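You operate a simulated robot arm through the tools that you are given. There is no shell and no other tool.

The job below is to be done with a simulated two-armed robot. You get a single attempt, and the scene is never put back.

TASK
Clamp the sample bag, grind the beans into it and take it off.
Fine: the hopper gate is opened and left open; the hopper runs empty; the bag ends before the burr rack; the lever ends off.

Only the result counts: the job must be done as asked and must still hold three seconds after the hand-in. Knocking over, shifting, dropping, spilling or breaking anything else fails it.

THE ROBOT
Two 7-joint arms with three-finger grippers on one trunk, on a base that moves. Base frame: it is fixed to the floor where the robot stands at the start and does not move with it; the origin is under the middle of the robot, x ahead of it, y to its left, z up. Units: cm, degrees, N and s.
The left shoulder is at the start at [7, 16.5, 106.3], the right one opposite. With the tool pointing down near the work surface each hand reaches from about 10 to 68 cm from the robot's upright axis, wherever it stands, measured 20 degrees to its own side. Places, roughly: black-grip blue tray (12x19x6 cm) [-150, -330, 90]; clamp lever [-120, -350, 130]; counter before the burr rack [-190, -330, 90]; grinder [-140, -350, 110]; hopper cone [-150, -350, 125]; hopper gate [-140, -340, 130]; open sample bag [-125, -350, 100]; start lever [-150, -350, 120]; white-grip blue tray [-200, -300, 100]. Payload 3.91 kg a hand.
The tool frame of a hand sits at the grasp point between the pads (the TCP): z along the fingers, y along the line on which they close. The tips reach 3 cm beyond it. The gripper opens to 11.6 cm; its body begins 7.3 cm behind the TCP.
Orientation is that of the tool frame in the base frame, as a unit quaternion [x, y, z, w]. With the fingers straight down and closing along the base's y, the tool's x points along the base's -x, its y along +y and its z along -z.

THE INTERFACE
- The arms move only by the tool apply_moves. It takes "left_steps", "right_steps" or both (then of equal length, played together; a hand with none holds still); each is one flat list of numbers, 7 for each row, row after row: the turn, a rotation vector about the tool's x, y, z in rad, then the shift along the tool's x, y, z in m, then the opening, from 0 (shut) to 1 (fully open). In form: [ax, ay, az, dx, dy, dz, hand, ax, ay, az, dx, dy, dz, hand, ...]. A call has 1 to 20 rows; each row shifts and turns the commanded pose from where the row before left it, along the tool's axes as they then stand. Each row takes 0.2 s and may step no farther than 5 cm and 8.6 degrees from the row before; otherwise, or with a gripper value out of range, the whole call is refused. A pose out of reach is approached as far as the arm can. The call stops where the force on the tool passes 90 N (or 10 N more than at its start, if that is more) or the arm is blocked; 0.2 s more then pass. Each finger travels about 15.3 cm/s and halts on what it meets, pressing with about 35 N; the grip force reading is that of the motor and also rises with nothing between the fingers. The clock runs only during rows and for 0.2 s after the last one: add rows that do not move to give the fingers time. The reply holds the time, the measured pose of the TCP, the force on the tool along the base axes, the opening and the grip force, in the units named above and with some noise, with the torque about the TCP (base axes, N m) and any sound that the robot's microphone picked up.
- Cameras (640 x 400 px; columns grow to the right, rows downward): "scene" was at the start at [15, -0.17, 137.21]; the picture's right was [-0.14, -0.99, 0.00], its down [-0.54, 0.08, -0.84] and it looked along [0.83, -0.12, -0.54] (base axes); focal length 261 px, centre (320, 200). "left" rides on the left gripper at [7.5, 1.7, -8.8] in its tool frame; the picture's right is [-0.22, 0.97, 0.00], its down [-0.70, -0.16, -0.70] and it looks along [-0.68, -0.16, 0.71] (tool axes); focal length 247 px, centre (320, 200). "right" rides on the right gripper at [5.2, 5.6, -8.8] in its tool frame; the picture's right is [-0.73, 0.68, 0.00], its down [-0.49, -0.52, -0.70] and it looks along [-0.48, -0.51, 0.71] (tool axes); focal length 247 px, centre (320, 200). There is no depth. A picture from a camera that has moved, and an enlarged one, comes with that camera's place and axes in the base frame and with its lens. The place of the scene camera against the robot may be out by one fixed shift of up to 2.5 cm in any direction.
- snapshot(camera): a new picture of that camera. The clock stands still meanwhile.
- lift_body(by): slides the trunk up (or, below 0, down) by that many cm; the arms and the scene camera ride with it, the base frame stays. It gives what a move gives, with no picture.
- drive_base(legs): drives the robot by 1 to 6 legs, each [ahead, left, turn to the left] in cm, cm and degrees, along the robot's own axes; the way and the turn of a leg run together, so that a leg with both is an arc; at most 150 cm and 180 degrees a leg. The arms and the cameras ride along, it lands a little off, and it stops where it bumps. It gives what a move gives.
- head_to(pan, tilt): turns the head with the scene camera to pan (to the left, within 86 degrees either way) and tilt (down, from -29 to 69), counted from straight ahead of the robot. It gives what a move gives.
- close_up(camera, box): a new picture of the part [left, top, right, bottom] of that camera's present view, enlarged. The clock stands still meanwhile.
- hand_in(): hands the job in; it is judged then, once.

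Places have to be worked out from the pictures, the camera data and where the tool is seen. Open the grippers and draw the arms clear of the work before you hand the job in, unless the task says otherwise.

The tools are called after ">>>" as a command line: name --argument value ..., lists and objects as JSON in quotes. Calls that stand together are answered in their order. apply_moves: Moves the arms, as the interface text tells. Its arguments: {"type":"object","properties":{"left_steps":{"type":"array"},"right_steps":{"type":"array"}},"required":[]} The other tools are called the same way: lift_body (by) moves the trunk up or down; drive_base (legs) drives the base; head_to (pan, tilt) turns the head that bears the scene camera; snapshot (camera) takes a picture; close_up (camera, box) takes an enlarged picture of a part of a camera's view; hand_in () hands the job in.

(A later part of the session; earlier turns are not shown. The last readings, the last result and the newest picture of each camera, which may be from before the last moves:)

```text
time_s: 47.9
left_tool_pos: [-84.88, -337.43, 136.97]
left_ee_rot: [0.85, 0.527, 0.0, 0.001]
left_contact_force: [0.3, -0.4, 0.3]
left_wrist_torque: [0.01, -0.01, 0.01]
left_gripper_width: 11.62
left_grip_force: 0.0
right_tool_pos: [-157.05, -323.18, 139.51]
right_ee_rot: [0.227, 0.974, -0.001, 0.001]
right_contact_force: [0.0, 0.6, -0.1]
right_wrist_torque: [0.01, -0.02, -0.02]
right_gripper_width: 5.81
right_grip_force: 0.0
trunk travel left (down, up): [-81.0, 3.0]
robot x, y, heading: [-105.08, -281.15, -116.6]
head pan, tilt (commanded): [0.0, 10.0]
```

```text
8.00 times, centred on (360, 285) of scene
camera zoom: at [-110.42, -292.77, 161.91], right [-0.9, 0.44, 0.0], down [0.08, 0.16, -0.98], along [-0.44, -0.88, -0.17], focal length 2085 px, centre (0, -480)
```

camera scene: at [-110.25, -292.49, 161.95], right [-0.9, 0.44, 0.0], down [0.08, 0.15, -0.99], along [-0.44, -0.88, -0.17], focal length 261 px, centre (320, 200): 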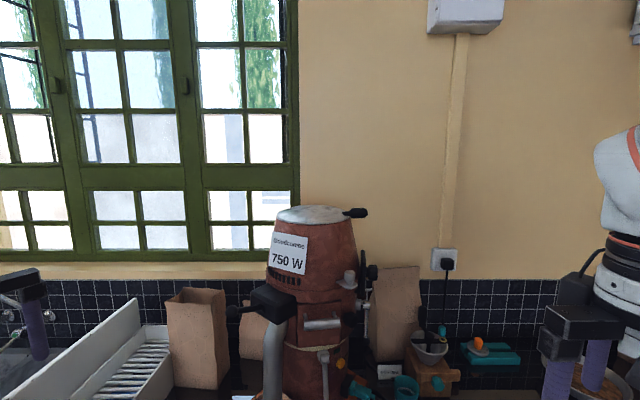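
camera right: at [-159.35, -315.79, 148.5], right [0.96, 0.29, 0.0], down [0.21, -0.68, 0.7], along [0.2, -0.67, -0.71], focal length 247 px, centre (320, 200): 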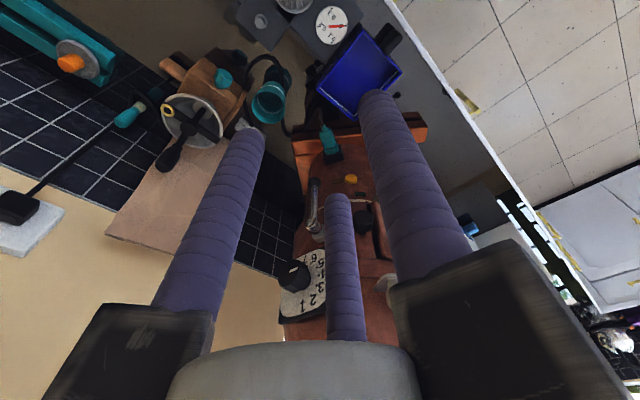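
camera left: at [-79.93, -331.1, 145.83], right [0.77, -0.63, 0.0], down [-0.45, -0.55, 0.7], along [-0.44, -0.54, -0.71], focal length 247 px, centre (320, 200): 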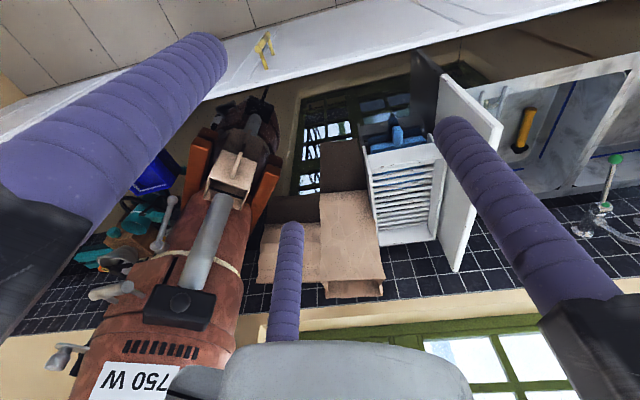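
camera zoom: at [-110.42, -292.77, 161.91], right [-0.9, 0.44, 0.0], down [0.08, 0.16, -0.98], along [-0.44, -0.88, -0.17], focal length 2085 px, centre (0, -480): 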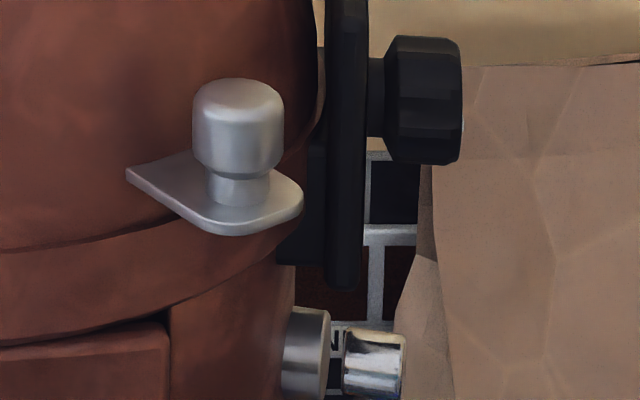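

No markings are visible; the chrome lever hangs straight down on a radial hub. I start with the clamp: close the left hand and bring it to about 8 cm above the clamp-lever ball, to check alignment from the head camera before pressing.

>>> apply_moves --left_steps '[0, 0, 0, -0.03, -0.034, -0.007, 0.5, 0, 0, 0, -0.03, -0.034, -0.007, 0, 0, 0, 0, -0.03, -0.034, -0.007, 0, 0, 0, 0, -0.03, -0.034, -0.007, 0, 0, 0, 0, -0.03, -0.034, -0.007, 0, 0, 0, 0, -0.03, -0.034, -0.007, 0, 0, 0, 0, -0.025, -0.03, 0, 0]'

>>> head_to --pan 8 --tilt 25

>>> snapshot --camera "scene"

>>> snapshot --camera "left"

```text
time_s: 49.5
left_tool_pos: [-115.39, -345.85, 141.3]
left_ee_rot: [0.85, 0.527, 0.0, -0.001]
left_contact_force: [-0.5, 0.9, -0.3]
left_wrist_torque: [0.0, 0.01, -0.01]
left_gripper_width: 0.91
left_grip_force: 35.1
right_tool_pos: [-157.06, -323.33, 139.34]
right_ee_rot: [0.226, 0.974, -0.001, 0.001]
right_contact_force: [-0.2, 0.0, -0.8]
right_wrist_torque: [0.02, -0.01, 0.03]
right_gripper_width: 5.82
right_grip_force: 0.0
trunk travel left (down, up): [-81.0, 3.0]
robot x, y, heading: [-104.99, -280.69, -116.4]
head pan, tilt (commanded): [0.0, 10.0]
```

```text
time_s: 50.2
left_tool_pos: [-115.2, -345.54, 141.33]
left_ee_rot: [0.85, 0.527, -0.001, 0.001]
left_contact_force: [-0.2, 0.6, -0.7]
left_wrist_torque: [0.0, -0.01, 0.0]
left_gripper_width: 0.91
left_grip_force: 35.2
right_tool_pos: [-156.99, -323.17, 139.56]
right_ee_rot: [0.227, 0.974, -0.001, 0.001]
right_contact_force: [0.1, 0.1, -0.1]
right_wrist_torque: [-0.03, 0.01, 0.02]
right_gripper_width: 5.8
right_grip_force: 0.0
trunk travel left (down, up): [-81.0, 3.0]
robot x, y, heading: [-105.41, -280.96, -116.3]
head pan, tilt (commanded): [8.0, 25.0]
```

```text
taken
camera scene: at [-109.16, -293.21, 159.48], right [-0.95, 0.32, 0.0], down [0.13, 0.4, -0.91], along [-0.29, -0.86, -0.42], focal length 261 px, centre (320, 200)
```

scene: 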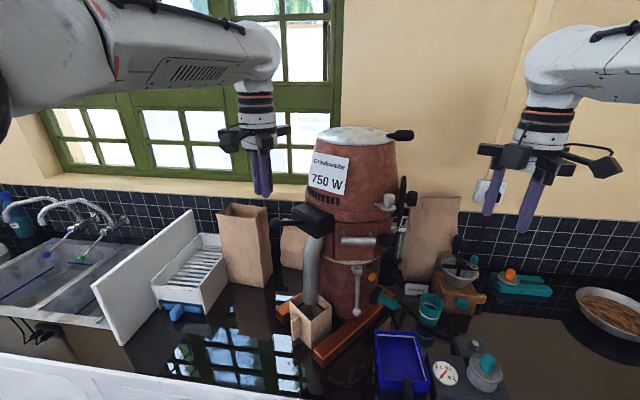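

```text
taken
camera left: at [-110.3, -339.55, 150.17], right [0.77, -0.63, 0.0], down [-0.45, -0.55, 0.7], along [-0.44, -0.54, -0.71], focal length 247 px, centre (320, 200)
```

left: 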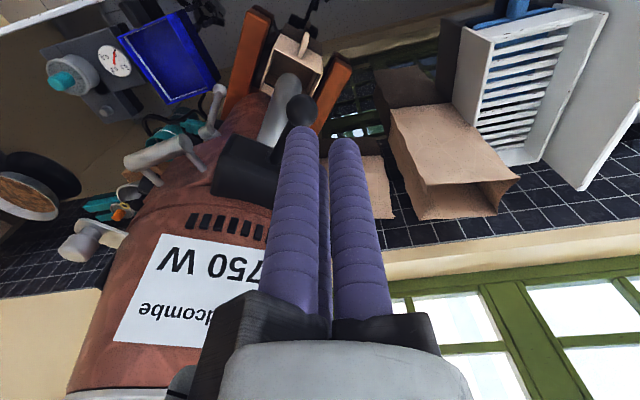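

The left camera now gives the ball at about [-117.3, -345.5, 131]; comparing the fingertips with the head picture shows the head camera off by about [-1.4, ?, +1.2]. I centre over the ball and descend to just above it.

>>> apply_moves --left_steps '[0, 0, 0, -0.0044, -0.0157, 0, 0, 0, 0, 0, 0, 0, 0.02, 0, 0, 0, 0, 0, 0, 0.02, 0, 0, 0, 0, 0, 0, 0.01, 0]'

>>> close_up --camera "left" --box '[220, 60, 420, 200]'

>>> close_up --camera "scene" --box '[230, 150, 350, 250]'

```text
time_s: 51.2
left_tool_pos: [-116.74, -345.13, 136.22]
left_ee_rot: [0.849, 0.528, 0.0, 0.001]
left_contact_force: [-1.0, -0.2, -0.5]
left_wrist_torque: [0.02, 0.0, 0.04]
left_gripper_width: 0.91
left_grip_force: 34.5
right_tool_pos: [-157.01, -323.21, 139.58]
right_ee_rot: [0.227, 0.974, -0.001, 0.001]
right_contact_force: [-0.9, -0.2, -0.3]
right_wrist_torque: [0.03, -0.04, 0.03]
right_gripper_width: 5.81
right_grip_force: 0.1
trunk travel left (down, up): [-81.0, 3.0]
robot x, y, heading: [-105.09, -280.96, -116.1]
head pan, tilt (commanded): [8.0, 25.0]
```

```text
2.86 times, centred on (320, 130) of left
camera zoom: at [-111.91, -339.07, 145.0], right [0.77, -0.63, 0.0], down [-0.45, -0.55, 0.7], along [-0.44, -0.54, -0.71], focal length 706 px, centre (320, 400)
```

zoom: 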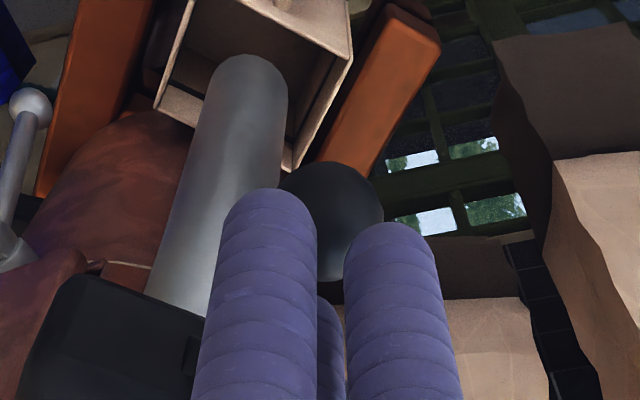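

```text
4.00 times, centred on (290, 200) of scene
camera zoom: at [-109.27, -293.19, 159.47], right [-0.95, 0.32, 0.0], down [0.13, 0.4, -0.91], along [-0.29, -0.86, -0.42], focal length 1042 px, centre (440, 200)
```

zoom: 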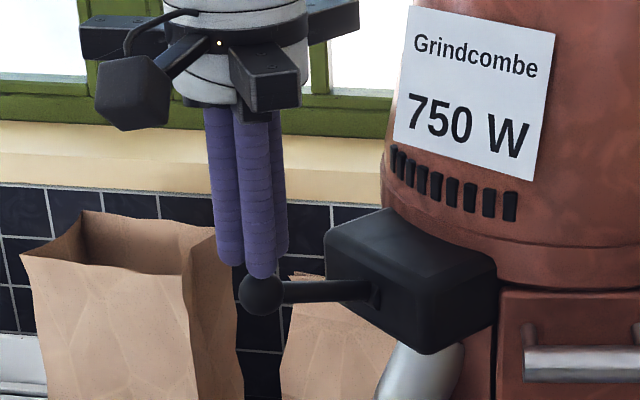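

The fingertips sit right above the ball. I press down gently in small rows and watch the force.

>>> apply_moves --left_steps '[0, 0, 0, 0, 0, 0.006, 0, 0, 0, 0, 0, 0, 0.006, 0, 0, 0, 0, 0, 0, 0.006, 0]'

>>> close_up --camera "scene" --box '[230, 150, 350, 250]'

```text
time_s: 52.0
left_tool_pos: [-116.74, -344.87, 135.09]
left_ee_rot: [0.85, 0.527, -0.007, 0.003]
left_contact_force: [-3.6, -11.3, 44.9]
left_wrist_torque: [-0.67, 0.28, 0.11]
left_gripper_width: 0.91
left_grip_force: 35.2
right_tool_pos: [-156.96, -322.94, 139.71]
right_ee_rot: [0.227, 0.974, -0.002, 0.001]
right_contact_force: [0.0, 0.1, 0.0]
right_wrist_torque: [0.0, -0.01, 0.01]
right_gripper_width: 5.81
right_grip_force: 0.2
trunk travel left (down, up): [-81.0, 3.0]
robot x, y, heading: [-104.97, -281.08, -116.4]
head pan, tilt (commanded): [8.0, 25.0]
```

```text
4.00 times, centred on (290, 200) of scene
camera zoom: at [-109.2, -292.89, 159.59], right [-0.95, 0.32, 0.0], down [0.13, 0.4, -0.91], along [-0.29, -0.86, -0.42], focal length 1042 px, centre (440, 200)
```

zoom: 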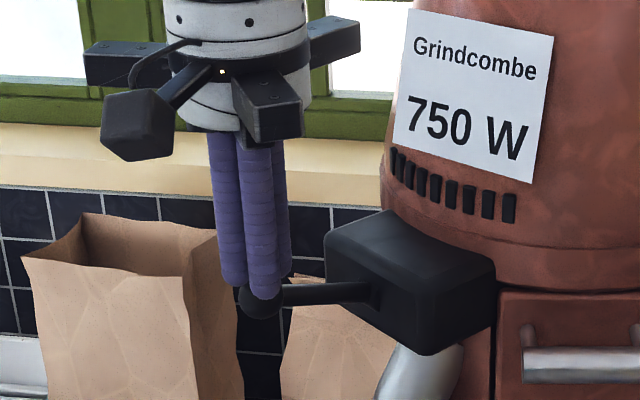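

Force rose to 45 N with hardly any lever motion, so straight down is likely not its travel. I back off and see whether the ball returned.

>>> apply_moves --left_steps '[0, 0, 0, 0, 0, -0.02, 0, 0, 0, 0, 0, 0, -0.02, 0, 0, 0, 0, 0, 0, -0.03, 0]'

>>> close_up --camera "scene" --box '[230, 150, 350, 250]'

>>> close_up --camera "left" --box '[180, 40, 360, 200]'

```text
time_s: 52.9
left_tool_pos: [-116.67, -345.02, 141.32]
left_ee_rot: [0.851, 0.526, 0.001, 0.001]
left_contact_force: [0.1, -0.2, 0.6]
left_wrist_torque: [-0.03, -0.02, -0.05]
left_gripper_width: 0.9
left_grip_force: 45.4
right_tool_pos: [-157.02, -323.16, 139.55]
right_ee_rot: [0.227, 0.974, -0.001, 0.0]
right_contact_force: [0.1, 0.2, 0.1]
right_wrist_torque: [-0.03, 0.03, 0.01]
right_gripper_width: 5.79
right_grip_force: 0.0
trunk travel left (down, up): [-81.0, 3.0]
robot x, y, heading: [-105.26, -280.82, -116.5]
head pan, tilt (commanded): [8.0, 25.0]
```

```text
4.00 times, centred on (290, 200) of scene
camera zoom: at [-109.22, -293.1, 159.47], right [-0.95, 0.32, 0.0], down [0.13, 0.4, -0.91], along [-0.29, -0.86, -0.42], focal length 1042 px, centre (440, 200)
```

zoom: 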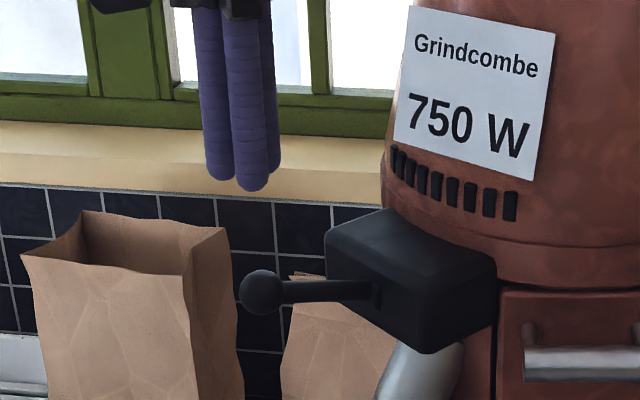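

```text
2.50 times, centred on (270, 120) of left
camera zoom: at [-111.76, -338.95, 150.19], right [0.77, -0.63, 0.0], down [-0.45, -0.55, 0.7], along [-0.44, -0.54, -0.72], focal length 617 px, centre (445, 400)
```

zoom: 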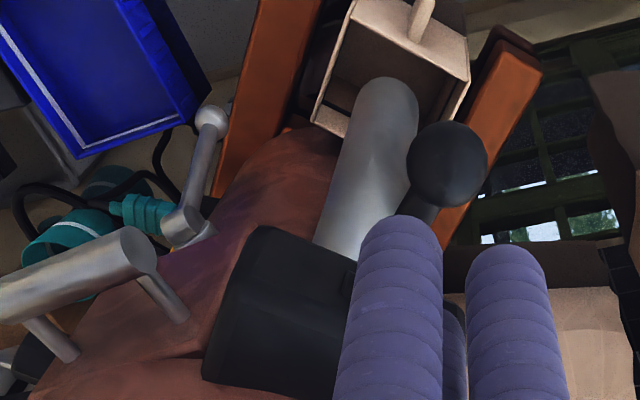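

The ball sprang back, so it rests at its lower end and presumably swings up. I'll grasp the ball instead: open half way, yaw the hand so the rod passes between the two paired fingers, and check.

>>> apply_moves --left_steps '[0, 0, -0.1475, 0, 0, 0, 0.5, 0, 0, -0.1475, 0, 0, 0, 0.5, 0, 0, -0.1475, 0, 0, 0, 0.5, 0, 0, -0.1475, 0, 0, 0, 0.5, 0, 0, -0.1475, 0, 0, 0, 0.5, 0, 0, -0.1475, 0, 0, 0, 0.5, 0, 0, 0, -0.002, -0.0042, 0.02, 0.5, 0, 0, 0, 0, 0, 0.02, 0.5]'

>>> snapshot --camera "left"

>>> close_up --camera "scene" --box '[230, 150, 350, 250]'

```text
time_s: 54.6
left_tool_pos: [-116.89, -345.43, 137.36]
left_ee_rot: [0.543, 0.84, -0.001, 0.0]
left_contact_force: [0.5, -0.1, -0.2]
left_wrist_torque: [0.0, -0.01, 0.0]
left_gripper_width: 5.82
left_grip_force: 0.0
right_tool_pos: [-156.9, -323.25, 139.53]
right_ee_rot: [0.227, 0.974, 0.0, 0.001]
right_contact_force: [-0.3, -0.4, -0.5]
right_wrist_torque: [0.0, -0.02, 0.03]
right_gripper_width: 5.81
right_grip_force: 0.0
trunk travel left (down, up): [-81.0, 3.0]
robot x, y, heading: [-105.14, -281.14, -116.6]
head pan, tilt (commanded): [8.0, 25.0]
```

```text
taken
camera left: at [-118.47, -337.8, 146.23], right [0.98, 0.2, 0.0], down [0.14, -0.7, 0.7], along [0.14, -0.69, -0.71], focal length 247 px, centre (320, 200)
```

left: 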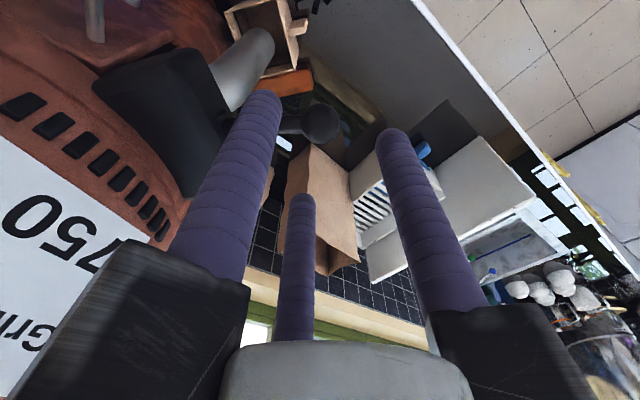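

```text
4.00 times, centred on (290, 200) of scene
camera zoom: at [-109.19, -293.22, 159.48], right [-0.95, 0.32, 0.0], down [0.13, 0.4, -0.91], along [-0.29, -0.86, -0.42], focal length 1042 px, centre (440, 200)
```

zoom: 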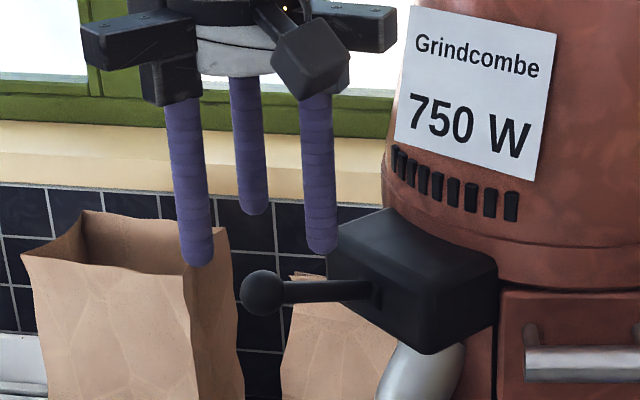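

The rod runs between the paired fingers and the ball is centred. I descend to ball height and close on it.

>>> apply_moves --left_steps '[0, 0, 0, 0, 0, 0.02, 0.5, 0, 0, 0, 0, 0, 0.02, 0.5, 0, 0, 0, 0, 0, 0.02, 0.5, 0, 0, 0, 0, 0, 0, 0.1, 0, 0, 0, 0, 0, 0, 0, 0, 0, 0, 0, 0, 0, 0]'

>>> close_up --camera "scene" --box '[230, 150, 350, 250]'

```text
time_s: 56.0
left_tool_pos: [-116.95, -345.43, 131.36]
left_ee_rot: [0.542, 0.84, -0.001, -0.001]
left_contact_force: [-3.0, -8.2, 2.8]
left_wrist_torque: [-0.18, 0.11, 0.0]
left_gripper_width: 2.5
left_grip_force: 44.6
right_tool_pos: [-156.94, -323.48, 139.48]
right_ee_rot: [0.226, 0.974, 0.0, 0.0]
right_contact_force: [0.0, -0.3, 1.1]
right_wrist_torque: [-0.04, -0.01, -0.02]
right_gripper_width: 5.79
right_grip_force: 0.2
trunk travel left (down, up): [-81.0, 3.0]
robot x, y, heading: [-105.16, -281.17, -116.4]
head pan, tilt (commanded): [8.0, 25.0]
```

```text
4.00 times, centred on (290, 200) of scene
camera zoom: at [-109.25, -293.37, 159.46], right [-0.95, 0.32, 0.0], down [0.13, 0.4, -0.91], along [-0.29, -0.86, -0.42], focal length 1042 px, centre (440, 200)
```

zoom: 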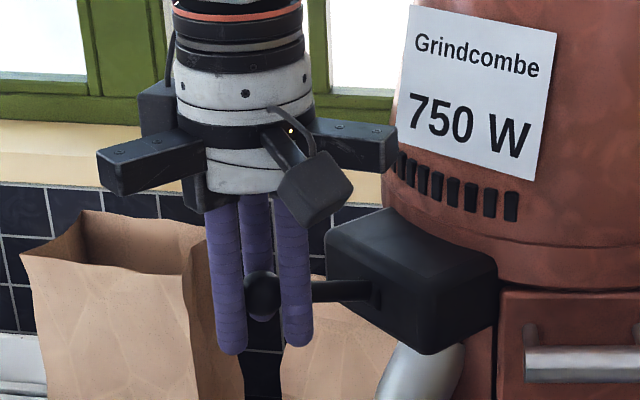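

The ball is held (width 2.5 cm). I lift it about 1–2 cm along its expected arc and read the force.

>>> apply_moves --left_steps '[0, 0, 0, 0, -0.002, -0.005, 0, 0, 0, 0, 0, -0.0025, -0.005, 0]'

>>> close_up --camera "scene" --box '[230, 150, 350, 250]'

```text
time_s: 56.6
left_tool_pos: [-117.33, -345.69, 132.12]
left_ee_rot: [0.543, 0.84, 0.001, -0.001]
left_contact_force: [2.0, 0.0, -9.4]
left_wrist_torque: [0.67, -0.46, -0.01]
left_gripper_width: 2.5
left_grip_force: 44.9
right_tool_pos: [-156.93, -323.31, 139.66]
right_ee_rot: [0.226, 0.974, 0.0, 0.0]
right_contact_force: [-0.9, -0.2, 0.4]
right_wrist_torque: [0.02, 0.02, -0.01]
right_gripper_width: 5.8
right_grip_force: 0.0
trunk travel left (down, up): [-81.0, 3.0]
robot x, y, heading: [-104.97, -281.07, -116.2]
head pan, tilt (commanded): [8.0, 25.0]
```

```text
4.00 times, centred on (290, 200) of scene
camera zoom: at [-109.16, -293.31, 159.46], right [-0.95, 0.32, 0.0], down [0.13, 0.4, -0.91], along [-0.29, -0.86, -0.42], focal length 1042 px, centre (440, 200)
```

zoom: 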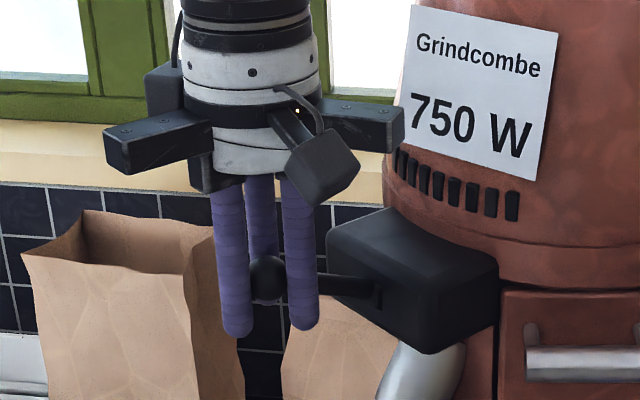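

The lever moves up with only about 9 N. I continue along its arc (up and inward) in small rows.

>>> apply_moves --left_steps '[0, 0, 0, 0, -0.0027, -0.005, 0, 0, 0, 0, 0, -0.003, -0.005, 0, 0, 0, 0, 0, -0.004, -0.005, 0, 0, 0, 0, 0, -0.0045, -0.005, 0]'

>>> close_up --camera "scene" --box '[230, 150, 350, 250]'

```text
time_s: 57.6
left_tool_pos: [-118.46, -346.15, 134.42]
left_ee_rot: [0.542, 0.84, -0.003, 0.0]
left_contact_force: [6.7, 4.0, -3.7]
left_wrist_torque: [0.13, -0.54, 0.01]
left_gripper_width: 2.51
left_grip_force: 45.5
right_tool_pos: [-156.8, -323.2, 139.55]
right_ee_rot: [0.227, 0.974, -0.001, -0.001]
right_contact_force: [-0.1, 0.0, 0.2]
right_wrist_torque: [0.02, 0.02, -0.01]
right_gripper_width: 5.83
right_grip_force: 0.1
trunk travel left (down, up): [-81.0, 3.0]
robot x, y, heading: [-105.25, -281.21, -116.4]
head pan, tilt (commanded): [8.0, 25.0]
```

```text
4.00 times, centred on (290, 200) of scene
camera zoom: at [-108.98, -293.14, 159.5], right [-0.95, 0.32, 0.0], down [0.13, 0.4, -0.91], along [-0.29, -0.86, -0.42], focal length 1042 px, centre (440, 200)
```

zoom: 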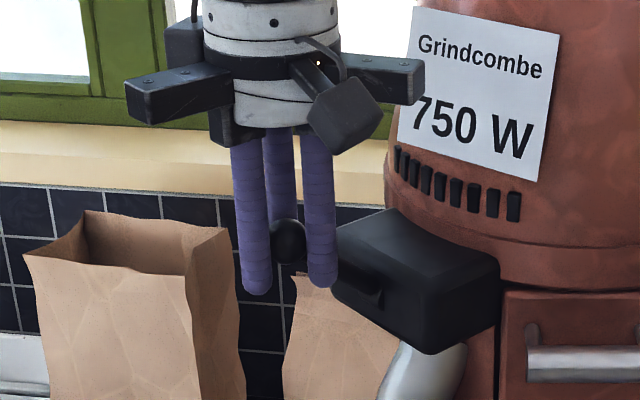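

The lever swings freely (force below 8 N). I continue further round the arc.

>>> apply_moves --left_steps '[0, 0, 0, 0, -0.005, -0.004, 0, 0, 0, 0, 0, -0.005, -0.0035, 0]'

>>> close_up --camera "scene" --box '[230, 150, 350, 250]'

```text
time_s: 58.2
left_tool_pos: [-119.18, -346.45, 135.45]
left_ee_rot: [0.543, 0.84, -0.002, 0.001]
left_contact_force: [13.7, 7.6, 5.5]
left_wrist_torque: [0.44, -0.58, -0.01]
left_gripper_width: 2.54
left_grip_force: 44.6
right_tool_pos: [-156.58, -323.11, 139.82]
right_ee_rot: [0.226, 0.974, -0.002, 0.0]
right_contact_force: [-0.9, 0.3, -0.7]
right_wrist_torque: [0.0, -0.01, 0.0]
right_gripper_width: 5.8
right_grip_force: 0.1
trunk travel left (down, up): [-81.0, 3.0]
robot x, y, heading: [-104.79, -280.73, -116.5]
head pan, tilt (commanded): [8.0, 25.0]
```

```text
4.00 times, centred on (290, 200) of scene
camera zoom: at [-108.8, -292.93, 159.53], right [-0.95, 0.32, 0.0], down [0.13, 0.4, -0.91], along [-0.29, -0.86, -0.42], focal length 1042 px, centre (440, 200)
```

zoom: 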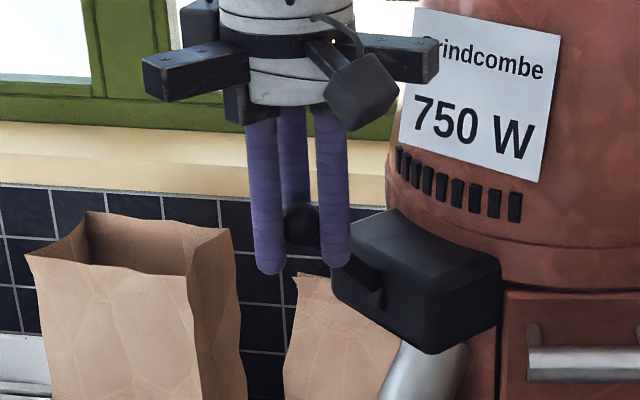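

The ball is now about 53° up and still moving; radial push is growing a little, so I bias the next steps slightly more upward.

>>> apply_moves --left_steps '[0, 0, 0, 0, -0.004, -0.006, 0, 0, 0, 0, 0, -0.005, -0.004, 0, 0, 0, 0, 0, -0.005, -0.003, 0]'

>>> close_up --camera "scene" --box '[230, 150, 350, 250]'

```text
time_s: 59.0
left_tool_pos: [-120.5, -347.1, 136.84]
left_ee_rot: [0.543, 0.84, -0.002, -0.001]
left_contact_force: [14.5, 5.2, 8.1]
left_wrist_torque: [0.49, -0.6, -0.02]
left_gripper_width: 2.51
left_grip_force: 45.5
right_tool_pos: [-156.69, -323.1, 139.87]
right_ee_rot: [0.227, 0.974, -0.002, -0.001]
right_contact_force: [0.0, 0.6, -0.1]
right_wrist_torque: [-0.03, 0.02, 0.02]
right_gripper_width: 5.8
right_grip_force: 0.1
trunk travel left (down, up): [-81.0, 3.0]
robot x, y, heading: [-104.84, -280.67, -116.2]
head pan, tilt (commanded): [8.0, 25.0]
```

```text
4.00 times, centred on (290, 200) of scene
camera zoom: at [-108.81, -292.95, 159.52], right [-0.95, 0.32, 0.0], down [0.13, 0.4, -0.91], along [-0.29, -0.86, -0.42], focal length 1042 px, centre (440, 200)
```

zoom: 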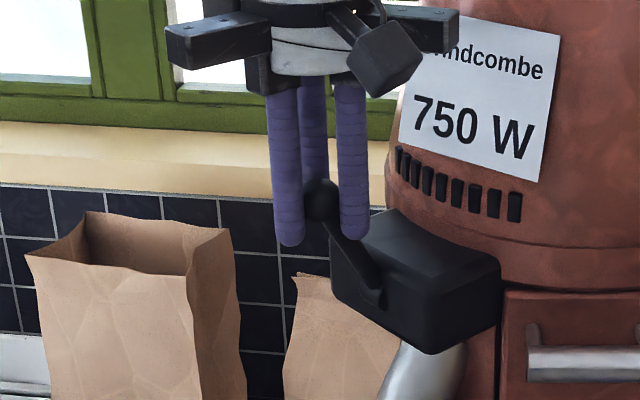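

The lever is about 65° up and still swinging. I go on toward vertical.

>>> apply_moves --left_steps '[0, 0, 0, 0, -0.006, -0.003, 0, 0, 0, 0, 0, -0.006, -0.002, 0]'

>>> close_up --camera "scene" --box '[230, 150, 350, 250]'

```text
time_s: 59.6
left_tool_pos: [-121.47, -347.5, 137.28]
left_ee_rot: [0.543, 0.84, -0.004, -0.001]
left_contact_force: [17.3, 2.6, 16.8]
left_wrist_torque: [0.11, -0.84, -0.05]
left_gripper_width: 2.53
left_grip_force: 45.1
right_tool_pos: [-156.52, -322.96, 139.78]
right_ee_rot: [0.227, 0.974, -0.003, -0.001]
right_contact_force: [-0.4, 0.0, 0.2]
right_wrist_torque: [0.0, 0.0, 0.0]
right_gripper_width: 5.78
right_grip_force: 0.0
trunk travel left (down, up): [-81.0, 3.0]
robot x, y, heading: [-105.18, -281.31, -116.6]
head pan, tilt (commanded): [8.0, 25.0]
```

```text
4.00 times, centred on (290, 200) of scene
camera zoom: at [-108.68, -292.86, 159.55], right [-0.95, 0.32, 0.0], down [0.13, 0.4, -0.91], along [-0.29, -0.86, -0.42], focal length 1042 px, centre (440, 200)
```

zoom: 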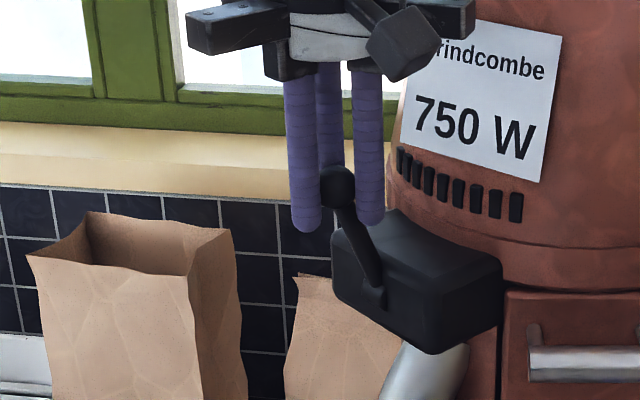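

I keep following, with a bit more upward motion to relieve the vertical force.

>>> apply_moves --left_steps '[0, 0, 0, 0, -0.003, -0.006, 0, 0, 0, 0, 0, -0.006, -0.002, 0, 0, 0, 0, 0, -0.004, 0, 0]'

>>> close_up --camera "scene" --box '[230, 150, 350, 250]'

```text
time_s: 60.5
left_tool_pos: [-121.8, -347.67, 137.6]
left_ee_rot: [0.544, 0.839, 0.003, 0.0]
left_contact_force: [42.7, 33.1, -32.1]
left_wrist_torque: [0.18, -0.4, 0.21]
left_gripper_width: 2.53
left_grip_force: 44.6
right_tool_pos: [-156.01, -322.81, 140.06]
right_ee_rot: [0.225, 0.974, -0.003, -0.003]
right_contact_force: [-0.1, -0.4, 0.1]
right_wrist_torque: [0.01, 0.02, 0.01]
right_gripper_width: 5.81
right_grip_force: 0.0
trunk travel left (down, up): [-81.0, 3.0]
robot x, y, heading: [-104.96, -280.62, -116.1]
head pan, tilt (commanded): [8.0, 25.0]
```

```text
4.00 times, centred on (290, 200) of scene
camera zoom: at [-108.09, -292.73, 159.48], right [-0.95, 0.31, 0.01], down [0.13, 0.4, -0.91], along [-0.29, -0.86, -0.42], focal length 1042 px, centre (440, 200)
```

zoom: 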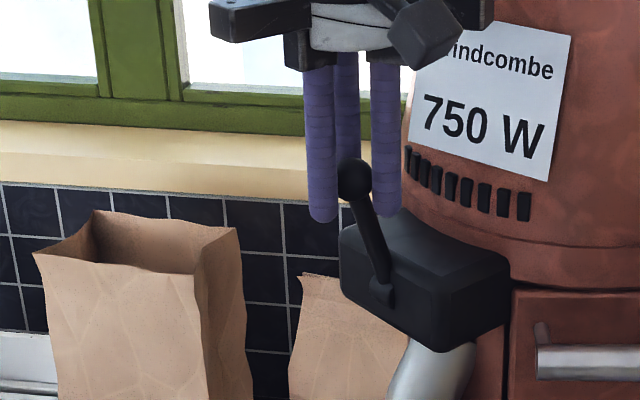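

The force jumped to about 60 N with no further motion, so the lever has reached its upper end (about 78°). I ease the load off and open the hand, then see whether it stays.

>>> apply_moves --left_steps '[0, 0, 0, 0, 0.007, 0.003, 0, 0, 0, 0, 0, 0, 0, 0.3, 0, 0, 0, 0, 0, 0, 0.5, 0, 0, 0, 0, 0, -0.02, 0.5]'

>>> close_up --camera "scene" --box '[230, 150, 350, 250]'

>>> close_up --camera "scene" --box '[250, 220, 410, 360]'

```text
time_s: 61.5
left_tool_pos: [-122.34, -347.73, 139.42]
left_ee_rot: [0.543, 0.84, -0.001, 0.0]
left_contact_force: [0.8, 0.0, -0.1]
left_wrist_torque: [-0.05, -0.01, -0.02]
left_gripper_width: 5.79
left_grip_force: 0.0
right_tool_pos: [-156.85, -323.12, 139.61]
right_ee_rot: [0.227, 0.974, -0.001, 0.0]
right_contact_force: [0.9, -0.8, 0.7]
right_wrist_torque: [0.0, 0.0, 0.0]
right_gripper_width: 5.82
right_grip_force: 0.1
trunk travel left (down, up): [-81.0, 3.0]
robot x, y, heading: [-104.93, -280.97, -116.5]
head pan, tilt (commanded): [8.0, 25.0]
```

```text
4.00 times, centred on (290, 200) of scene
camera zoom: at [-109.08, -293.16, 159.49], right [-0.95, 0.32, 0.0], down [0.13, 0.4, -0.91], along [-0.29, -0.86, -0.42], focal length 1042 px, centre (440, 200)
```

zoom: 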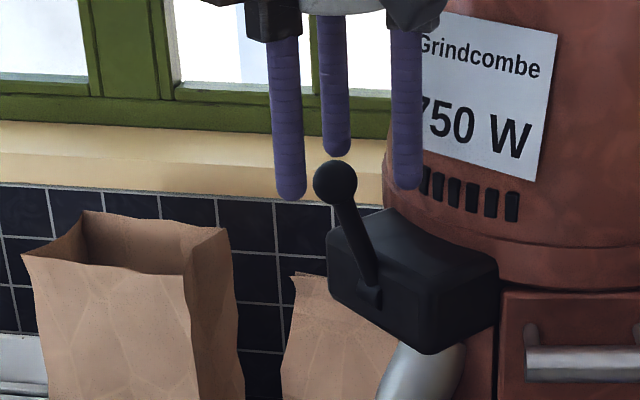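

```text
2.86 times, centred on (330, 290) of scene
camera zoom: at [-109.08, -293.16, 159.49], right [-0.95, 0.32, 0.0], down [0.13, 0.4, -0.91], along [-0.29, -0.86, -0.42], focal length 745 px, centre (291, -57)
```

zoom: 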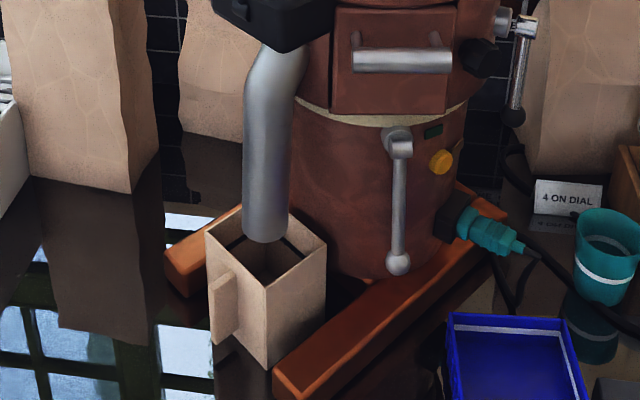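

The lever stays up (the state differs from the start, so I take it as clamped). I check the bag mouth and spout from the left hand camera.

>>> snapshot --camera "left"

>>> close_up --camera "scene" --box '[280, 280, 360, 350]'

```text
taken
camera left: at [-123.88, -340.13, 148.18], right [0.98, 0.2, 0.0], down [0.14, -0.7, 0.7], along [0.14, -0.69, -0.71], focal length 247 px, centre (320, 200)
```

left: 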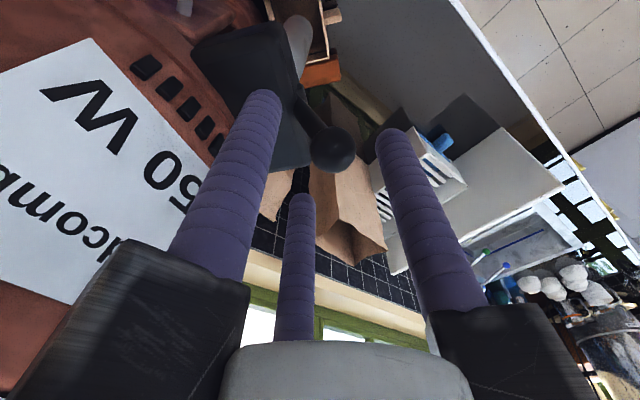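

```text
5.71 times, centred on (320, 315) of scene
camera zoom: at [-109.08, -293.16, 159.49], right [-0.95, 0.32, 0.0], down [0.13, 0.4, -0.91], along [-0.29, -0.86, -0.42], focal length 1489 px, centre (320, -457)
```

zoom: 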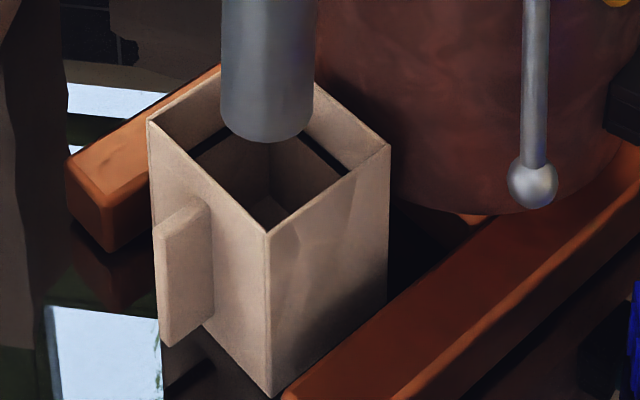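

The bag box has a dark fill line inside and a tab on its front; nothing else changed. Now I retract the left hand (up, then outward) before working on the gate with the right one.

>>> apply_moves --left_steps '[0, 0, 0, 0, 0, -0.04, 0.5, 0, 0, 0, 0, 0.01, -0.01, 0.5, 0, 0, 0, 0, 0.045, 0, 0.5, 0, 0, 0, 0, 0.045, 0, 0.5, 0, 0, 0, 0, 0.045, 0, 0.5, 0, 0, 0, 0, 0.045, 0, 0.5, 0, 0, 0, 0, 0.045, 0, 0.5]'

>>> drive_base --legs '[[8, 0, 0]]'

>>> snapshot --camera "scene"

```text
time_s: 63.2
left_tool_pos: [-102.42, -337.49, 144.93]
left_ee_rot: [0.549, 0.835, 0.003, 0.045]
left_contact_force: [0.8, 0.2, 0.1]
left_wrist_torque: [0.05, 0.1, 0.01]
left_gripper_width: 5.8
left_grip_force: 0.0
right_tool_pos: [-156.33, -323.39, 139.68]
right_ee_rot: [0.227, 0.974, -0.001, -0.002]
right_contact_force: [-0.2, 0.4, 1.1]
right_wrist_torque: [0.02, 0.07, -0.01]
right_gripper_width: 5.81
right_grip_force: 0.0
trunk travel left (down, up): [-81.0, 3.0]
robot x, y, heading: [-105.24, -281.11, -116.1]
head pan, tilt (commanded): [8.0, 25.0]
stopped in row 7 (left hand): the arm was blocked; the commanded pose is now the measured one
```

```text
time_s: 64.3
left_tool_pos: [-106.3, -343.51, 145.47]
left_ee_rot: [0.548, 0.835, 0.001, 0.046]
left_contact_force: [0.7, -0.6, 0.3]
left_wrist_torque: [-0.07, 0.02, -0.03]
left_gripper_width: 5.8
left_grip_force: 0.0
right_tool_pos: [-160.29, -329.54, 140.02]
right_ee_rot: [0.228, 0.974, -0.004, 0.001]
right_contact_force: [0.9, 0.8, 0.3]
right_wrist_torque: [-0.07, 0.04, 0.03]
right_gripper_width: 5.81
right_grip_force: 0.0
trunk travel left (down, up): [-81.0, 3.0]
robot x, y, heading: [-109.03, -288.18, -116.8]
head pan, tilt (commanded): [8.0, 25.0]
```

```text
taken
camera scene: at [-112.37, -299.45, 159.57], right [-0.95, 0.32, 0.0], down [0.13, 0.4, -0.91], along [-0.29, -0.86, -0.42], focal length 261 px, centre (320, 200)
```

scene: 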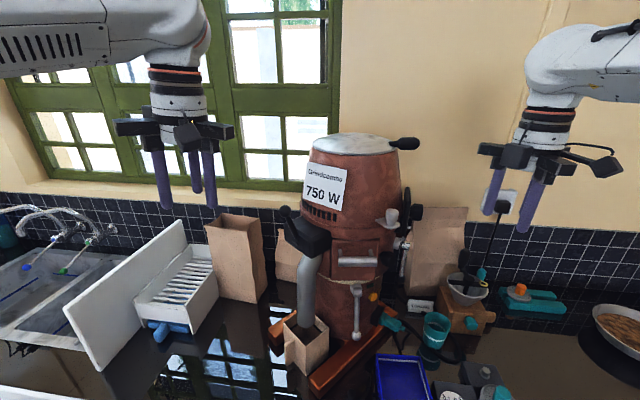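

The left arm stopped on a joint limit, but it is clear. Now the right hand: I yaw it so its single finger faces away from the hopper, raise it, and bring it to about 4 cm outside the gate knob to refine the knob's place with its camera.

>>> apply_moves --right_steps '[0, 0, -0.1143, 0, 0, -0.015, 0.5, 0, 0, -0.1143, 0, 0, -0.015, 0.5, 0, 0, -0.1143, 0, 0, -0.015, 0.5, 0, 0, -0.1143, 0, 0, -0.015, 0.4, 0, 0, 0, -0.0458, -0.0138, 0, 0.4, 0, 0, 0, -0.0458, -0.0138, 0, 0.4, 0, 0, 0, -0.0458, -0.0138, 0, 0.4, 0, 0, 0, -0.0458, -0.0138, 0, 0.4]'

>>> snapshot --camera "right"

>>> close_up --camera "scene" --box '[320, 110, 480, 270]'

```text
time_s: 66.1
left_tool_pos: [-106.22, -344.35, 145.1]
left_ee_rot: [0.549, 0.834, 0.003, 0.045]
left_contact_force: [-0.3, -0.4, 0.5]
left_wrist_torque: [0.0, 0.01, 0.0]
left_gripper_width: 5.81
left_grip_force: 0.0
right_tool_pos: [-142.23, -335.9, 145.53]
right_ee_rot: [0.001, 1.0, -0.001, -0.001]
right_contact_force: [0.6, -0.4, -0.2]
right_wrist_torque: [0.01, 0.04, -0.03]
right_gripper_width: 4.62
right_grip_force: 0.1
trunk travel left (down, up): [-81.0, 3.0]
robot x, y, heading: [-108.51, -287.9, -116.5]
head pan, tilt (commanded): [8.0, 25.0]
```

```text
taken
camera right: at [-147.46, -330.11, 154.44], right [0.73, 0.68, 0.0], down [0.49, -0.52, 0.7], along [0.47, -0.51, -0.71], focal length 247 px, centre (320, 200)
```

right: 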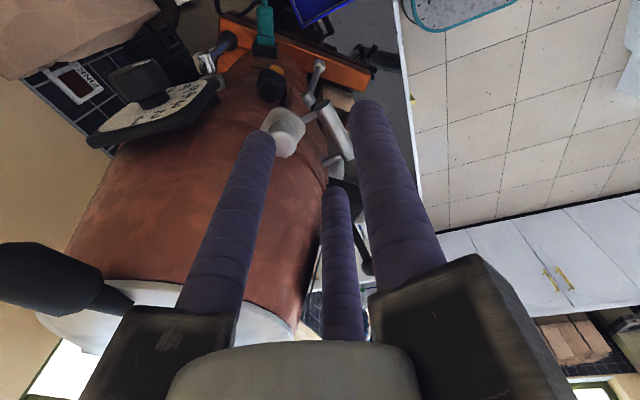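

```text
2.50 times, centred on (400, 190) of scene
camera zoom: at [-112.33, -300.24, 159.48], right [-0.95, 0.32, 0.0], down [0.13, 0.4, -0.91], along [-0.29, -0.86, -0.42], focal length 652 px, centre (120, 225)
```

zoom: 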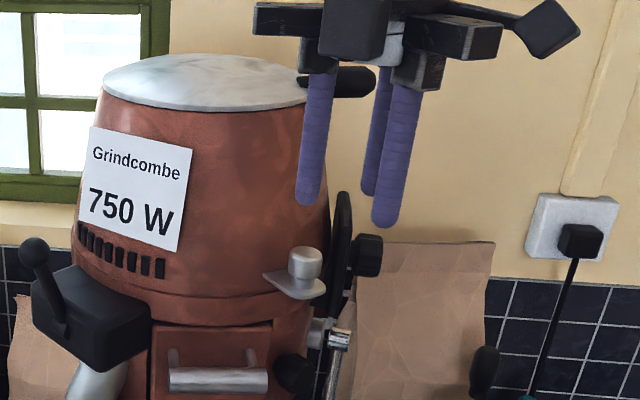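

I enlarge the right camera's view to fix the knob's position more exactly.

>>> close_up --camera "right" --box '[220, 60, 400, 200]'

```text
2.86 times, centred on (310, 130) of right
camera zoom: at [-147.46, -330.11, 154.44], right [0.73, 0.68, 0.0], down [0.49, -0.52, 0.7], along [0.47, -0.51, -0.71], focal length 706 px, centre (349, 400)
```

zoom: 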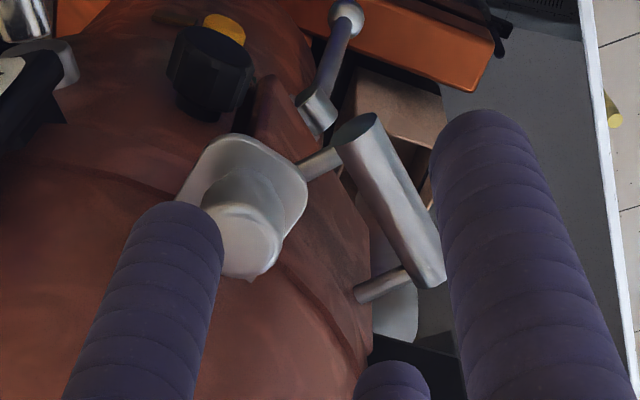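

The knob sits at about [-142.3, -340, 136]. I tilt the hand 8° so its body leans away from the lid, move over the knob and descend most of the way, then check again.

>>> apply_moves --right_steps '[0.14, 0, 0, 0, 0, 0, 0.4, 0, 0, 0, 0, -0.0386, 0.0054, 0.4, 0, 0, 0, 0, 0.0035, 0.0248, 0.4, 0, 0, 0, 0, 0.0035, 0.0248, 0.4]'

>>> close_up --camera "right" --box '[200, 40, 400, 240]'

>>> close_up --camera "scene" --box '[320, 130, 440, 230]'

```text
time_s: 67.1
left_tool_pos: [-106.66, -343.95, 145.29]
left_ee_rot: [0.55, 0.834, 0.003, 0.047]
left_contact_force: [-0.6, 0.5, 0.5]
left_wrist_torque: [-0.04, 0.01, 0.01]
left_gripper_width: 5.8
left_grip_force: 0.1
right_tool_pos: [-142.51, -339.32, 140.76]
right_ee_rot: [0.0, 0.997, -0.073, 0.0]
right_contact_force: [-0.1, 0.9, 0.5]
right_wrist_torque: [-0.08, -0.02, 0.03]
right_gripper_width: 4.64
right_grip_force: 0.1
trunk travel left (down, up): [-81.0, 3.0]
robot x, y, heading: [-108.66, -288.13, -116.3]
head pan, tilt (commanded): [8.0, 25.0]
```

```text
2.00 times, centred on (300, 140) of right
camera zoom: at [-147.68, -332.38, 148.73], right [0.73, 0.67, -0.1], down [0.48, -0.42, 0.77], along [0.48, -0.61, -0.63], focal length 494 px, centre (360, 320)
```

zoom: 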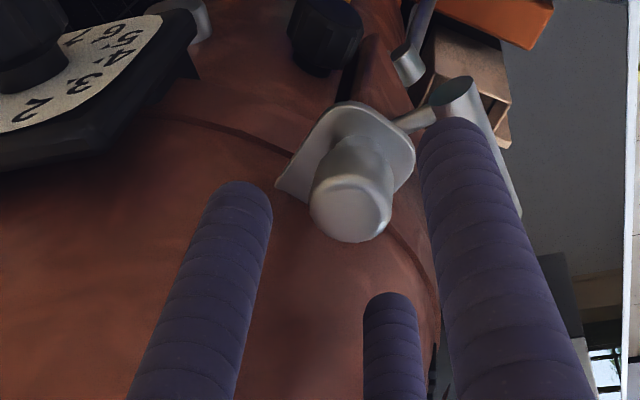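

```text
4.00 times, centred on (380, 180) of scene
camera zoom: at [-112.78, -299.84, 159.51], right [-0.95, 0.32, 0.0], down [0.13, 0.4, -0.91], along [-0.29, -0.86, -0.42], focal length 1042 px, centre (80, 280)
```

zoom: 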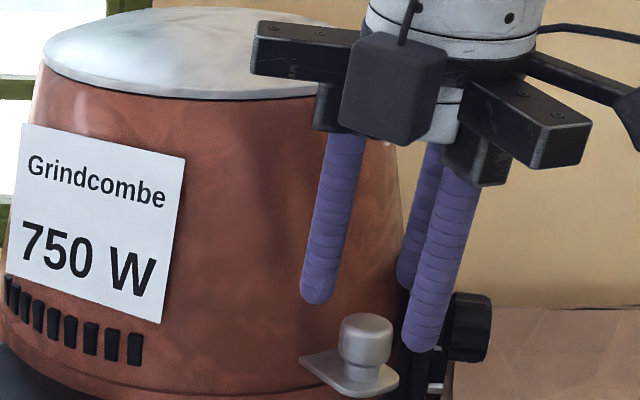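

The knob is centred between the fingers. I go down the last 3.6 cm and close on it.

>>> apply_moves --right_steps '[0, 0, 0, -0.001, -0.001, 0.018, 0.4, 0, 0, 0, -0.001, -0.001, 0.018, 0.4, 0, 0, 0, 0, 0, 0, 0.1, 0, 0, 0, 0, 0, 0, 0, 0, 0, 0, 0, 0, 0, 0]'

>>> close_up --camera "right" --box '[200, 40, 400, 240]'

>>> close_up --camera "scene" --box '[320, 130, 440, 230]'

```text
time_s: 68.3
left_tool_pos: [-106.68, -344.23, 145.06]
left_ee_rot: [0.549, 0.834, 0.003, 0.047]
left_contact_force: [-0.8, 0.3, 0.0]
left_wrist_torque: [-0.01, 0.0, 0.0]
left_gripper_width: 5.83
left_grip_force: 0.0
right_tool_pos: [-142.26, -340.24, 137.11]
right_ee_rot: [0.001, 0.997, -0.071, 0.001]
right_contact_force: [-9.6, -0.6, 4.8]
right_wrist_torque: [0.39, 0.33, -0.21]
right_gripper_width: 2.79
right_grip_force: 34.4
trunk travel left (down, up): [-81.0, 3.0]
robot x, y, heading: [-108.79, -288.02, -116.3]
head pan, tilt (commanded): [8.0, 25.0]
```

```text
2.00 times, centred on (300, 140) of right
camera zoom: at [-147.62, -333.34, 145.19], right [0.73, 0.67, -0.1], down [0.48, -0.42, 0.77], along [0.48, -0.61, -0.63], focal length 494 px, centre (360, 320)
```

zoom: 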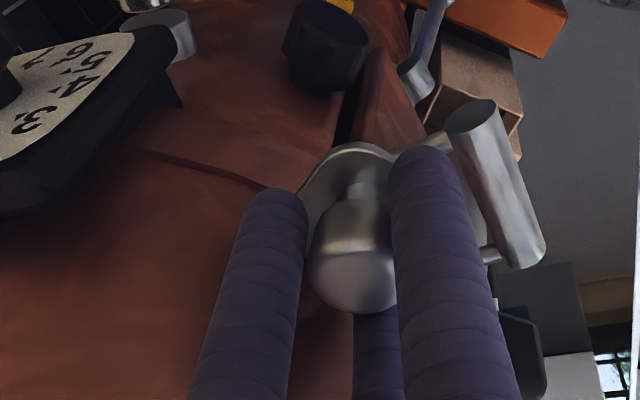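

```text
4.00 times, centred on (380, 180) of scene
camera zoom: at [-112.92, -300.15, 159.48], right [-0.95, 0.32, 0.0], down [0.14, 0.4, -0.91], along [-0.29, -0.86, -0.42], focal length 1042 px, centre (80, 280)
```

zoom: 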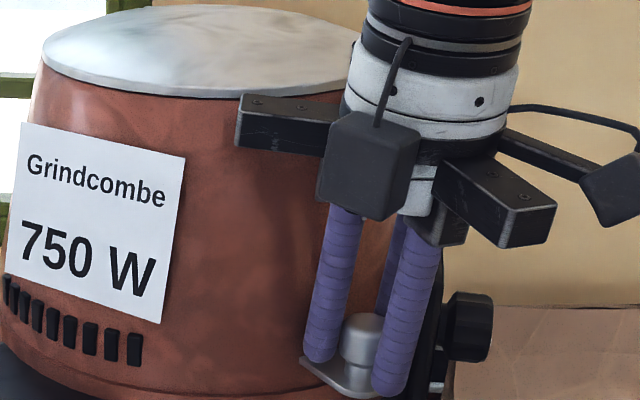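

The knob is gripped (2.8 cm). I pull it about 1 cm straight out (base +y) and read the force.

>>> apply_moves --right_steps '[0, 0, 0, 0, 0.005, -0.0007, 0, 0, 0, 0, 0, 0.005, -0.0007, 0]'

>>> close_up --camera "right" --box '[200, 40, 400, 240]'

```text
time_s: 68.9
left_tool_pos: [-106.92, -344.14, 145.14]
left_ee_rot: [0.55, 0.834, 0.003, 0.047]
left_contact_force: [0.5, -0.1, 0.0]
left_wrist_torque: [0.02, -0.02, 0.03]
left_gripper_width: 5.8
left_grip_force: 0.1
right_tool_pos: [-142.39, -339.3, 137.19]
right_ee_rot: [0.001, 0.997, -0.072, 0.001]
right_contact_force: [-18.1, -1.0, 14.7]
right_wrist_torque: [0.32, 0.25, -0.13]
right_gripper_width: 2.77
right_grip_force: 35.1
trunk travel left (down, up): [-81.0, 3.0]
robot x, y, heading: [-108.6, -288.54, -116.4]
head pan, tilt (commanded): [8.0, 25.0]
```

```text
2.00 times, centred on (300, 140) of right
camera zoom: at [-147.76, -332.28, 145.17], right [0.73, 0.67, -0.1], down [0.48, -0.42, 0.77], along [0.48, -0.61, -0.63], focal length 494 px, centre (360, 320)
```

zoom: 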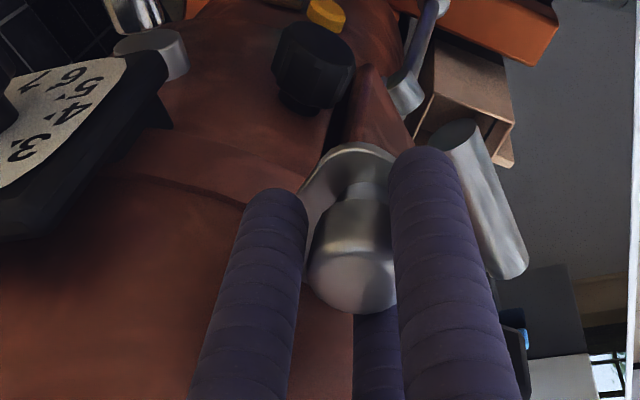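

The gate slides out with the hand. The side force shows its line leans slightly toward -x, so I follow that (about 98°) and keep pulling.

>>> apply_moves --right_steps '[0, 0, 0, 0.003, 0.0048, -0.0017, 0, 0, 0, 0, 0.001, 0.005, -0.001, 0, 0, 0, 0, 0.0008, 0.005, -0.0007, 0]'

>>> close_up --camera "right" --box '[200, 40, 400, 240]'

```text
time_s: 69.7
left_tool_pos: [-106.83, -344.3, 145.13]
left_ee_rot: [0.549, 0.835, 0.004, 0.047]
left_contact_force: [-0.1, 1.2, 0.4]
left_wrist_torque: [0.01, 0.02, -0.02]
left_gripper_width: 5.82
left_grip_force: 0.1
right_tool_pos: [-142.58, -337.84, 137.07]
right_ee_rot: [0.001, 0.997, -0.072, 0.002]
right_contact_force: [-12.5, -1.2, 7.9]
right_wrist_torque: [0.04, 0.13, -0.29]
right_gripper_width: 2.79
right_grip_force: 35.2
trunk travel left (down, up): [-81.0, 3.0]
robot x, y, heading: [-108.88, -288.03, -116.5]
head pan, tilt (commanded): [8.0, 25.0]
```

```text
2.00 times, centred on (300, 140) of right
camera zoom: at [-147.97, -330.93, 145.18], right [0.73, 0.67, -0.09], down [0.48, -0.42, 0.77], along [0.48, -0.61, -0.63], focal length 494 px, centre (360, 320)
```

zoom: 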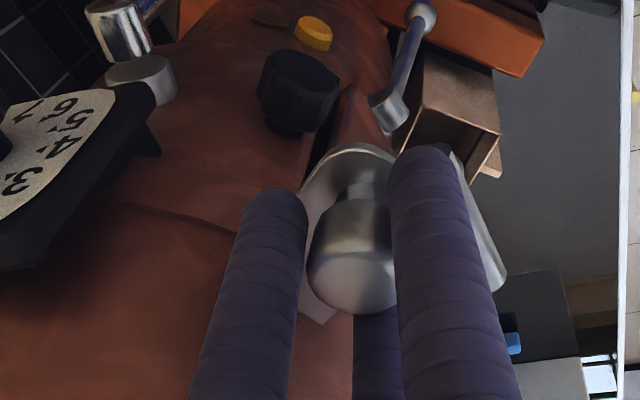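

The gate moves with almost no force along its line. I keep pulling toward its stop.

>>> apply_moves --right_steps '[0, 0, 0, 0.0015, 0.005, -0.0012, 0, 0, 0, 0, 0.0008, 0.005, -0.0007, 0, 0, 0, 0, 0.0008, 0.005, -0.0007, 0]'

>>> close_up --camera "right" --box '[200, 40, 400, 240]'

```text
time_s: 70.5
left_tool_pos: [-106.66, -344.36, 145.16]
left_ee_rot: [0.549, 0.835, 0.003, 0.047]
left_contact_force: [-0.6, 0.5, -0.3]
left_wrist_torque: [-0.03, 0.01, 0.0]
left_gripper_width: 5.79
left_grip_force: 0.1
right_tool_pos: [-142.87, -336.36, 137.08]
right_ee_rot: [0.0, 0.997, -0.071, 0.0]
right_contact_force: [-4.2, -1.1, 0.0]
right_wrist_torque: [0.37, -0.19, -0.3]
right_gripper_width: 2.76
right_grip_force: 34.8
trunk travel left (down, up): [-81.0, 3.0]
robot x, y, heading: [-108.66, -287.8, -116.5]
head pan, tilt (commanded): [8.0, 25.0]
```

```text
2.00 times, centred on (300, 140) of right
camera zoom: at [-148.16, -329.45, 145.19], right [0.73, 0.67, -0.09], down [0.48, -0.42, 0.77], along [0.48, -0.61, -0.63], focal length 494 px, centre (360, 320)
```

zoom: 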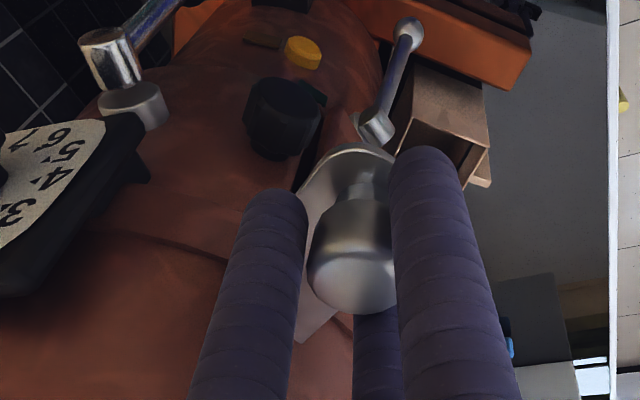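

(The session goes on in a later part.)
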